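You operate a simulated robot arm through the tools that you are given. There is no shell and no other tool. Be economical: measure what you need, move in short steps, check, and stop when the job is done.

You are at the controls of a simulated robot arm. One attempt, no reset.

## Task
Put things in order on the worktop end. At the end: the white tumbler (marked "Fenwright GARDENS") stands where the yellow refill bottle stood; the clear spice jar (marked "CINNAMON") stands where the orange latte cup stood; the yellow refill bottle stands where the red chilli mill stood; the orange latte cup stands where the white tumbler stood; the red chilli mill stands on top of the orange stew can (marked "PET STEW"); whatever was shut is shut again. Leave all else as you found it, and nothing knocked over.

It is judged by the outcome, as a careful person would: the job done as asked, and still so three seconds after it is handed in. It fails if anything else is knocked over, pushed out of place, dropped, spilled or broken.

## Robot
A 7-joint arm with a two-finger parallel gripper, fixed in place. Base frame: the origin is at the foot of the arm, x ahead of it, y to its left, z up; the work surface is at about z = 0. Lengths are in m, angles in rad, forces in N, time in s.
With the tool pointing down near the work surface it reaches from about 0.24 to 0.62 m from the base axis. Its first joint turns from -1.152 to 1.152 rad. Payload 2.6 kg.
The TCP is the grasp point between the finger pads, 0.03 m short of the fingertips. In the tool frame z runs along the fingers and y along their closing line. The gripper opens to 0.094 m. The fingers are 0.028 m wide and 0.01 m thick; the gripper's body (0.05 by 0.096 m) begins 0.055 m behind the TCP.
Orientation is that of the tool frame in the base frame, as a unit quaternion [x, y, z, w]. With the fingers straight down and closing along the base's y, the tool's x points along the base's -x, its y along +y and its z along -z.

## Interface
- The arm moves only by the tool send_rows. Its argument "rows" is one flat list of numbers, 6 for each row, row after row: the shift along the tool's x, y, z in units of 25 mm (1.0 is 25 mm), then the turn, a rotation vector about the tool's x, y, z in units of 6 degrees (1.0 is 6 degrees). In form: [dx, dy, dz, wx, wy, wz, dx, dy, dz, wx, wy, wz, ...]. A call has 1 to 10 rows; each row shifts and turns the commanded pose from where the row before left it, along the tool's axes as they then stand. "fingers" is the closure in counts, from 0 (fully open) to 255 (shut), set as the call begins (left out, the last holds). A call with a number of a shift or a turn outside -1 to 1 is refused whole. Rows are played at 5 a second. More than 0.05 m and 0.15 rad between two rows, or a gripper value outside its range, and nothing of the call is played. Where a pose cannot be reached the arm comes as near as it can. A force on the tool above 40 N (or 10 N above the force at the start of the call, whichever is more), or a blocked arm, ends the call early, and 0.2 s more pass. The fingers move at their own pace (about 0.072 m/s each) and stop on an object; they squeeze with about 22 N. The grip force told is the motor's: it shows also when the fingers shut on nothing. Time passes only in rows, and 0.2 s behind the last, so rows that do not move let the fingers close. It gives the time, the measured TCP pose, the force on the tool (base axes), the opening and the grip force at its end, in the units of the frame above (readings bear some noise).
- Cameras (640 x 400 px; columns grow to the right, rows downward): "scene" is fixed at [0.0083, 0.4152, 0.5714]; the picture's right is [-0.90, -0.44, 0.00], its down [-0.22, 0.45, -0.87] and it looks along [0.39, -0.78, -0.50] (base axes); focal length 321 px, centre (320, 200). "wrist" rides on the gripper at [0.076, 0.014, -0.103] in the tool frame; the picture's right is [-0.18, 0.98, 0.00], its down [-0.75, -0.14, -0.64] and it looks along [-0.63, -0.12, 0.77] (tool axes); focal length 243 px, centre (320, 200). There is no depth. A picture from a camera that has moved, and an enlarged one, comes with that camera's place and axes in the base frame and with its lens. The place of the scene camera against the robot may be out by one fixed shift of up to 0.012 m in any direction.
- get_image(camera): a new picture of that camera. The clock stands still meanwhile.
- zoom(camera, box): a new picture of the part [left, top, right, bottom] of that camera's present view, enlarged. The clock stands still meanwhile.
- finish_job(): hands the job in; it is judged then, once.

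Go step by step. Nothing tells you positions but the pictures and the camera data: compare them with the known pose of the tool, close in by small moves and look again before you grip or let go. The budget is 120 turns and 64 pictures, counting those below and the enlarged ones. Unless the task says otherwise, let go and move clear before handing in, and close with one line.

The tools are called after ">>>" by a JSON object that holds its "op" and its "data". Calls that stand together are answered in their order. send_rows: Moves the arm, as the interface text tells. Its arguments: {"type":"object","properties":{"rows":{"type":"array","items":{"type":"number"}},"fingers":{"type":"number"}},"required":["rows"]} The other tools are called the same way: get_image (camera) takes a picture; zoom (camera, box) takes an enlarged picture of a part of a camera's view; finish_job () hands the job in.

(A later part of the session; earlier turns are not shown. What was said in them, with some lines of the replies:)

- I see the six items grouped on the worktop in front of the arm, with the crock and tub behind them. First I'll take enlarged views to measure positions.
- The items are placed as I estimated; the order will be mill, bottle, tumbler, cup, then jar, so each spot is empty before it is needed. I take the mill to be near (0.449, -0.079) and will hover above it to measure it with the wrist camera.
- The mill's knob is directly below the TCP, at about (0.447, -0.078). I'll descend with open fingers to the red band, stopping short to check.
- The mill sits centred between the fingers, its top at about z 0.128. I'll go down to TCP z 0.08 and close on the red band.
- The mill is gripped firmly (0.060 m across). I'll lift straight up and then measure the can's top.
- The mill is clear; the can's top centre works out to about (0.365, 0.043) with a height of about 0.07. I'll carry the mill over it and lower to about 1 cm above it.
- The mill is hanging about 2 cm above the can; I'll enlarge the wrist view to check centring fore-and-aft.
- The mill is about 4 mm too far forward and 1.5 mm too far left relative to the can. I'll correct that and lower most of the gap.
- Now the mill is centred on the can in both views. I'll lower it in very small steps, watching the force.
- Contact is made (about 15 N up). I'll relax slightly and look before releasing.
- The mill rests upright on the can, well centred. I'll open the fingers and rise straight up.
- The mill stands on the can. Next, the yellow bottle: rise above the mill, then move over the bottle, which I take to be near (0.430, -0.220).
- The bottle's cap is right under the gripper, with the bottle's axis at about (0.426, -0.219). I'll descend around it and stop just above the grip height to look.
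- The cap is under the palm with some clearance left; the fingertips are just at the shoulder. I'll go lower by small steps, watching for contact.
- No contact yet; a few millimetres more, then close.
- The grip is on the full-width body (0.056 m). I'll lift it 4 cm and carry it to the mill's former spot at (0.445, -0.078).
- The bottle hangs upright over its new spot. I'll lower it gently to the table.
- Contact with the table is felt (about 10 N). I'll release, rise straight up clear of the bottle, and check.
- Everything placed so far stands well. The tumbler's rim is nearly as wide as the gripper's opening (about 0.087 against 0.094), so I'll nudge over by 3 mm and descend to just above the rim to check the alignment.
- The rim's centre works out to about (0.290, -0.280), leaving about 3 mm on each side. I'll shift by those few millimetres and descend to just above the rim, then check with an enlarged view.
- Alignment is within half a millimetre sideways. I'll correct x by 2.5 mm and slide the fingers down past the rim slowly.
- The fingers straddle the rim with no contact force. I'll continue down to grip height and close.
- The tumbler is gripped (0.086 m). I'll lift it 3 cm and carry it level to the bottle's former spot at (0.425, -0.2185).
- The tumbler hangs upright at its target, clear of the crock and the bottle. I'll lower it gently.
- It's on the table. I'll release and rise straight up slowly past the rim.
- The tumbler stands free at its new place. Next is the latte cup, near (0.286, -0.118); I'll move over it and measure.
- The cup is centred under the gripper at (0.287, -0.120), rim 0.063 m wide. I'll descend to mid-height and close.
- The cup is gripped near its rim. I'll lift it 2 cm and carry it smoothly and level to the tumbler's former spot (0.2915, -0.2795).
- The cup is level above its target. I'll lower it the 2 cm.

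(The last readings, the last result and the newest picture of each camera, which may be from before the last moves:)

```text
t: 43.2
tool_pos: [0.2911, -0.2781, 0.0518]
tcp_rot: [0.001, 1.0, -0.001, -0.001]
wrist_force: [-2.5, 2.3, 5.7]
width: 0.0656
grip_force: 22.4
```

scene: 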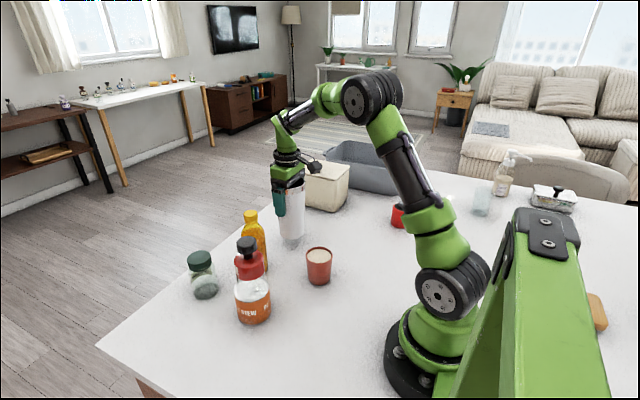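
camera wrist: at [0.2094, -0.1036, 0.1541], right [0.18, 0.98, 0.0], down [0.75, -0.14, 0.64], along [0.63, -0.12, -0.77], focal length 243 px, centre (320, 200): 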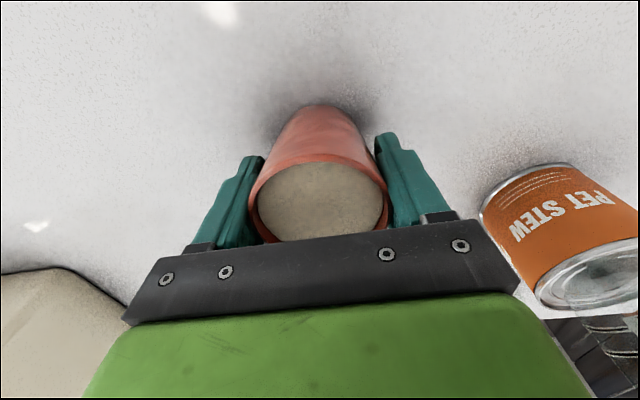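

Contact (about 8 N). I'll release, rise and move over toward the spice jar near (0.508, 0.042), going high enough to clear the tumbler, bottle and mill.

>>> {"op": "send_rows", "data": {"rows": [0, 0, 0, 0, 0, 0, 0, 0, 0, 0, 0, 0, 0, 0, 0, 0, 0, 0, 0, 0, -0.5, 0, 0, 0, 0, 0, -0.9, 0, 0, 0, 0, 0, -0.9, 0, 0, 0, 0, 0, -1, 0, 0, 0, 0, 0, -1, 0, 0, 0, 0, 0, -1, 0, 0, 0, 0, 0, -1, 0, 0, 0], "fingers": 0}}

>>> {"op": "send_rows", "data": {"rows": [0, 0, -1, 0, 0, 0, 0, 0, -1, 0, 0, 0, -0.7, 1, 0, 0, 0, 0, -0.7, 1, 0, 0, 0, 0, -0.7, 1, 0, 0, 0, 0, -0.7, 1, 0, 0, 0, 0, -0.7, 1, 0, 0, 0, 0, -0.7, 1, 0, 0, 0, 0, -0.7, 1, 0, 0, 0, 0, -0.7, 1, 0, 0, 0, 0]}}

>>> {"op": "send_rows", "data": {"rows": [-0.7, 1, 0, 0, 0, 0, -0.7, 1, 0, 0, 0, 0, -0.7, 1, 0, 0, 0, 0, -0.7, 1, 0, 0, 0, 0, -0.3, 0.8, 0, 0, 0, 0]}}

>>> {"op": "get_image", "data": {"camera": "wrist"}}

>>> {"op": "zoom", "data": {"camera": "scene", "box": [170, 140, 430, 340]}}

```text
t: 45.4
tool_pos: [0.2904, -0.2778, 0.206]
tcp_rot: [0.0, 1.0, -0.001, 0.0]
wrist_force: [0.6, 0.1, 1.0]
width: 0.0939
grip_force: 0.1
```

```text
t: 47.6
tool_pos: [0.4307, -0.0771, 0.2567]
tcp_rot: [0.0, 1.0, -0.001, 0.0]
wrist_force: [-0.4, -0.3, 0.4]
width: 0.0941
grip_force: 0.1
```

```text
t: 48.8
tool_pos: [0.51, 0.0431, 0.257]
tcp_rot: [0.0, 1.0, 0.0, 0.0]
wrist_force: [0.6, 0.9, -0.4]
width: 0.0944
grip_force: 0.0
```

```text
25 pictures are left
camera wrist: at [0.4325, 0.0585, 0.3594], right [0.18, 0.98, 0.0], down [0.75, -0.14, 0.64], along [0.63, -0.12, -0.77], focal length 243 px, centre (320, 200)
```

wrist: 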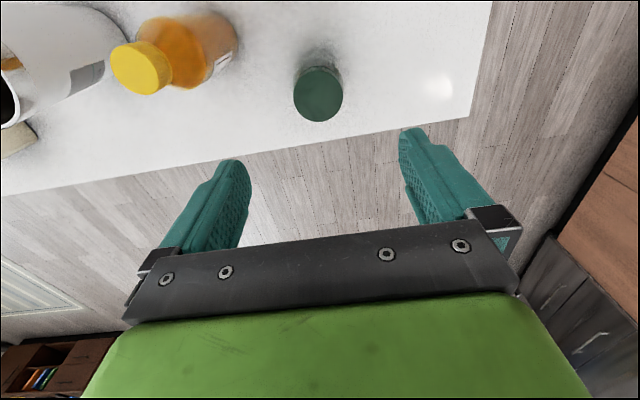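

```text
2.00 times, centred on (300, 240) of scene
camera zoom: at [0.0083, 0.4152, 0.5714], right [-0.9, -0.44, 0.0], down [-0.22, 0.45, -0.87], along [0.39, -0.78, -0.5], focal length 643 px, centre (360, 120)
```

zoom: 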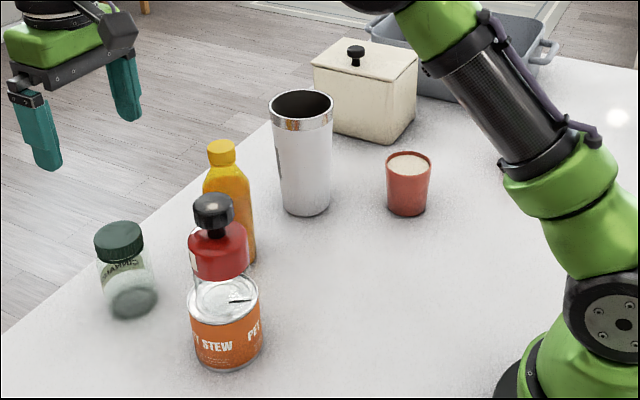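

The cup stands in its new place. The jar's cap is at about (0.506, 0.0415). I'll descend partway, watching the clearance of the arm and wrist camera to the mill.

>>> {"op": "send_rows", "data": {"rows": [0.14, -0.06, 0.85, 0, 0, 0, 0, 0, 0.85, 0, 0, 0, 0, 0, 0.85, 0, 0, 0, 0, 0, 0.85, 0, 0, 0, 0, 0, 0.85, 0, 0, 0, 0, 0, 0.85, 0, 0, 0]}}

>>> {"op": "get_image", "data": {"camera": "scene"}}

>>> {"op": "get_image", "data": {"camera": "wrist"}}

```text
t: 50.2
tool_pos: [0.5044, 0.039, 0.1306]
tcp_rot: [0.0, 1.0, -0.001, 0.0]
wrist_force: [0.1, 0.2, 0.0]
width: 0.0939
grip_force: 0.1
```

```text
23 pictures are left
```

scene: 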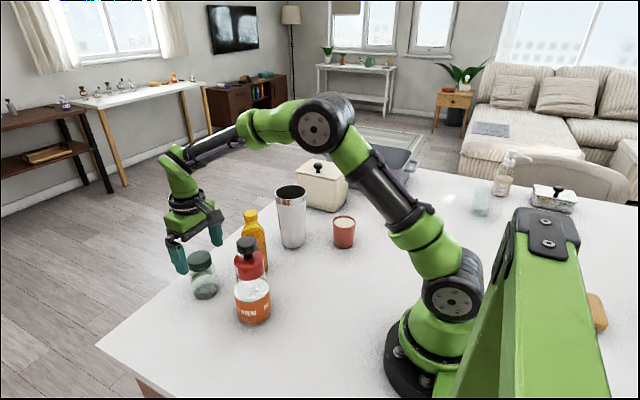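

```text
22 pictures are left
camera wrist: at [0.427, 0.0543, 0.2336], right [0.18, 0.98, 0.0], down [0.75, -0.14, 0.64], along [0.63, -0.12, -0.77], focal length 243 px, centre (320, 200)
```

wrist: 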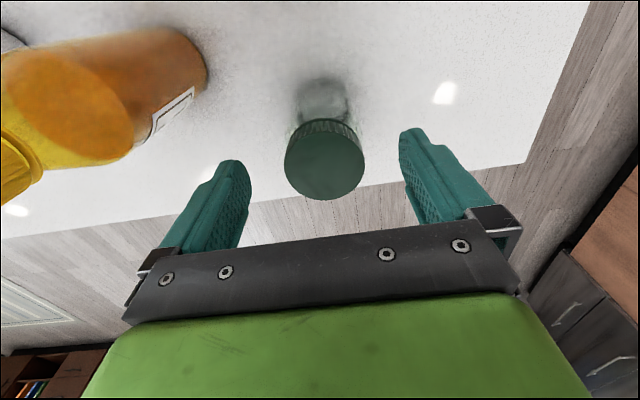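

The forearm and camera are well clear of the mill. The jar's centre is about (0.507, 0.041); I'll correct, descend onto the body and close.

>>> {"op": "send_rows", "data": {"rows": [-0.1, 0.07, 0.7, 0, 0, 0, 0, 0, 0.7, 0, 0, 0, 0, 0, 0.7, 0, 0, 0, 0, 0, 0.62, 0, 0, 0]}}

>>> {"op": "send_rows", "data": {"rows": [0, 0, 0, 0, 0, 0, 0, 0, 0, 0, 0, 0, 0, 0, 0, 0, 0, 0, 0, 0, 0, 0, 0, 0], "fingers": 255}}

>>> {"op": "get_image", "data": {"camera": "wrist"}}

>>> {"op": "zoom", "data": {"camera": "scene", "box": [150, 190, 310, 340]}}

```text
t: 51.2
tool_pos: [0.5061, 0.0397, 0.0633]
tcp_rot: [-0.001, 1.0, -0.001, -0.001]
wrist_force: [-0.1, -0.5, -0.1]
width: 0.0939
grip_force: 0.1
```

```text
t: 52.2
tool_pos: [0.506, 0.042, 0.0645]
tcp_rot: [-0.001, 1.0, -0.001, 0.0]
wrist_force: [0.8, 0.7, 0.0]
width: 0.0592
grip_force: 21.8
```

```text
21 pictures are left
camera wrist: at [0.4291, 0.0568, 0.1659], right [0.18, 0.98, 0.0], down [0.75, -0.14, 0.64], along [0.63, -0.12, -0.77], focal length 243 px, centre (320, 200)
```

wrist: 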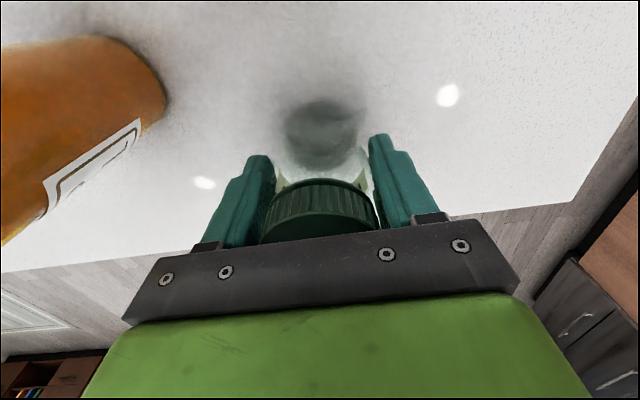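

```text
2.67 times, centred on (230, 265) of scene
camera zoom: at [0.0084, 0.4152, 0.5714], right [-0.9, -0.44, 0.0], down [-0.22, 0.45, -0.87], along [0.39, -0.78, -0.5], focal length 857 px, centre (560, 27)
```

zoom: 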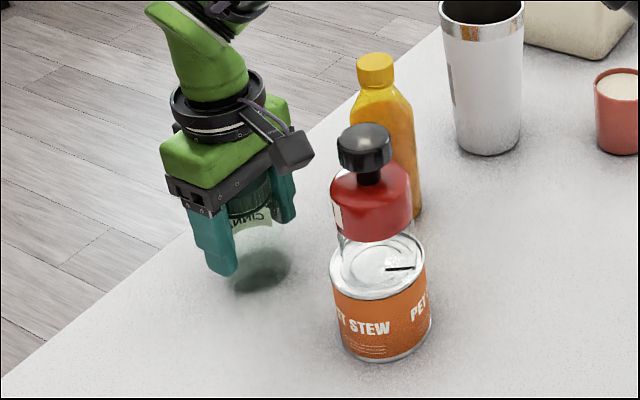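

The jar is gripped (0.059 m). I'll lift it high above the mill and bottle, then carry it to the cup's former spot (0.287, -0.119).

>>> {"op": "send_rows", "data": {"rows": [0, 0, -0.4, 0, 0, 0, 0, 0, -0.95, 0, 0, 0, 0, 0, -0.95, 0, 0, 0, 0, 0, -0.95, 0, 0, 0, 0, 0, -0.95, 0, 0, 0, 0, 0, -0.95, 0, 0, 0, 0, 0, -0.95, 0, 0, 0, 0, 0, -0.95, 0, 0, 0, 0, 0, -0.95, 0, 0, 0, 0, 0, -0.95, 0, 0, 0]}}

>>> {"op": "get_image", "data": {"camera": "scene"}}

```text
t: 54.4
tool_pos: [0.5085, 0.0428, 0.2863]
tcp_rot: [-0.001, 1.0, -0.001, 0.0]
wrist_force: [1.3, -0.3, -1.7]
width: 0.0588
grip_force: 22.3
```

```text
19 pictures are left
```

scene: 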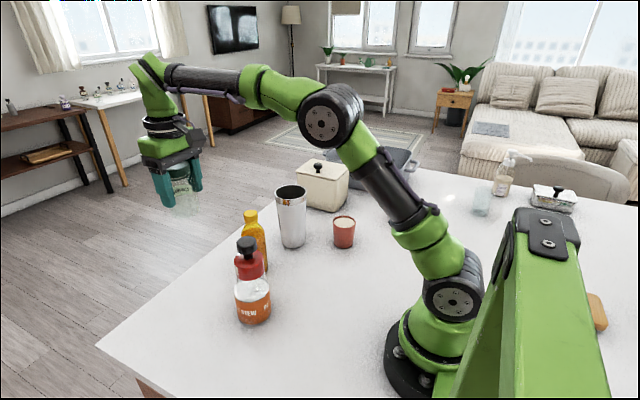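

The jar is lifted cleanly. Now across, at height, to above the cup's former spot.

>>> {"op": "send_rows", "data": {"rows": [0.88, -0.647, 0, 0, 0, 0, 0.88, -0.647, 0, 0, 0, 0, 0.88, -0.647, 0, 0, 0, 0, 0.88, -0.647, 0, 0, 0, 0, 0.88, -0.647, 0, 0, 0, 0, 0.88, -0.647, 0, 0, 0, 0, 0.88, -0.647, 0, 0, 0, 0, 0.88, -0.647, 0, 0, 0, 0, 0.88, -0.647, 0, 0, 0, 0, 0.88, -0.647, 0, 0, 0, 0]}}

>>> {"op": "send_rows", "data": {"rows": [0, 0, 0.9, 0, 0, 0, 0, 0, 0.9, 0, 0, 0, 0, 0, 0.9, 0, 0, 0, 0, 0, 0.9, 0, 0, 0, 0, 0, 0.9, 0, 0, 0, 0, 0, 0.9, 0, 0, 0, 0, 0, 0.9, 0, 0, 0, 0, 0, 0.9, 0, 0, 0, 0, 0, 0.8, 0, 0, 0]}}

>>> {"op": "zoom", "data": {"camera": "scene", "box": [220, 150, 420, 340]}}

```text
t: 56.6
tool_pos: [0.2871, -0.1194, 0.2841]
tcp_rot: [-0.001, 1.0, -0.001, 0.0]
wrist_force: [-0.4, 0.2, -1.6]
width: 0.0591
grip_force: 22.0
```

```text
t: 58.6
tool_pos: [0.2862, -0.1223, 0.0865]
tcp_rot: [0.001, 1.0, -0.001, 0.0]
wrist_force: [0.1, 0.6, -1.1]
width: 0.059
grip_force: 21.7
```

```text
2.11 times, centred on (320, 245) of scene
camera zoom: at [0.0083, 0.4152, 0.5714], right [-0.9, -0.44, 0.0], down [-0.22, 0.45, -0.87], along [0.39, -0.78, -0.5], focal length 676 px, centre (320, 105)
```

zoom: 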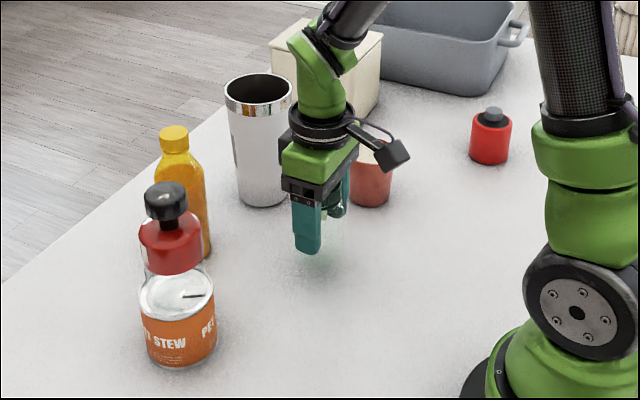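

The jar hangs about 2 cm above its target. I'll lower it gently.

>>> {"op": "send_rows", "data": {"rows": [0, 0.05, 0.4, 0, 0, 0, 0, 0, 0.3, 0, 0, 0, 0, 0, 0.1, 0, 0, 0]}}

>>> {"op": "send_rows", "data": {"rows": [0, 0, 0.08, 0, 0, 0]}}

```text
t: 59.4
tool_pos: [0.2859, -0.1204, 0.0664]
tcp_rot: [0.0, 1.0, 0.0, 0.001]
wrist_force: [0.2, -0.9, -1.6]
width: 0.0587
grip_force: 21.7
```

```text
t: 59.8
tool_pos: [0.2876, -0.1201, 0.0646]
tcp_rot: [-0.001, 1.0, -0.002, -0.001]
wrist_force: [-0.3, -0.1, -0.7]
width: 0.0589
grip_force: 22.0
```

>>> {"op": "send_rows", "data": {"rows": [0, 0, 0.05, 0, 0, 0]}}

```text
t: 60.2
tool_pos: [0.2878, -0.1203, 0.0638]
tcp_rot: [0.0, 1.0, -0.001, -0.001]
wrist_force: [0.5, -0.1, -0.9]
width: 0.0587
grip_force: 21.6
```

No firm contact yet, so I'll go down in further 1 mm steps.

>>> {"op": "send_rows", "data": {"rows": [0, 0, 0.05, 0, 0, 0]}}

```text
t: 60.6
tool_pos: [0.287, -0.12, 0.0634]
tcp_rot: [0.0, 1.0, -0.001, -0.001]
wrist_force: [-0.5, 0.3, 1.8]
width: 0.0585
grip_force: 22.4
```

Contact is felt now. I'll release, rise clear, and take a final look.

>>> {"op": "send_rows", "data": {"rows": [0, 0, 0.02, 0, 0, 0, 0, 0, 0, 0, 0, 0, 0, 0, 0, 0, 0, 0, 0, 0, -0.5, 0, 0, 0, 0, 0, -0.9, 0, 0, 0, 0, 0, -0.9, 0, 0, 0, 0, 0, -1, 0, 0, 0, 0, 0, -1, 0, 0, 0, 0, 0, -1, 0, 0, 0, 0, 0, -1, 0, 0, 0], "fingers": 0}}

>>> {"op": "send_rows", "data": {"rows": [0, 0, -1, 0, 0, 0, 0, 0, -1, 0, 0, 0, 0, 0, -1, 0, 0, 0]}}

>>> {"op": "zoom", "data": {"camera": "scene", "box": [190, 140, 430, 340]}}

>>> {"op": "get_image", "data": {"camera": "wrist"}}

```text
t: 62.8
tool_pos: [0.289, -0.118, 0.2196]
tcp_rot: [0.0, 1.0, -0.001, -0.001]
wrist_force: [-0.1, 0.2, 0.3]
width: 0.0941
grip_force: 0.1
```

```text
t: 63.6
tool_pos: [0.2901, -0.1164, 0.294]
tcp_rot: [0.0, 1.0, -0.001, 0.0]
wrist_force: [0.0, 0.1, -0.5]
width: 0.0942
grip_force: 0.1
```

```text
2.00 times, centred on (310, 240) of scene
camera zoom: at [0.0083, 0.4152, 0.5714], right [-0.9, -0.44, 0.0], down [-0.22, 0.45, -0.87], along [0.39, -0.78, -0.5], focal length 643 px, centre (340, 120)
```

zoom: 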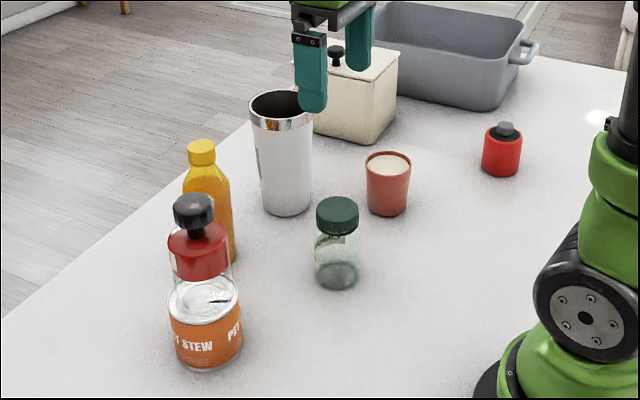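

```text
16 pictures are left
camera wrist: at [0.213, -0.101, 0.397], right [0.18, 0.98, 0.0], down [0.75, -0.14, 0.64], along [0.63, -0.12, -0.77], focal length 243 px, centre (320, 200)
```

wrist: 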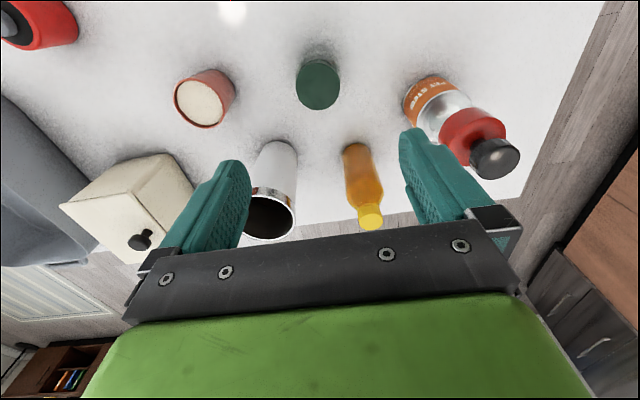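

All five items stand upright where asked, the mill is on the can, nothing else has moved, and the gripper is clear. I'm handing in.

>>> {"op": "finish_job", "data": {}}

```text
The job is handed in.
```

The job is handed in: the tumbler, jar, bottle and cup stand in their new places, the chilli mill is on top of the stew can, and nothing was opened or knocked over.
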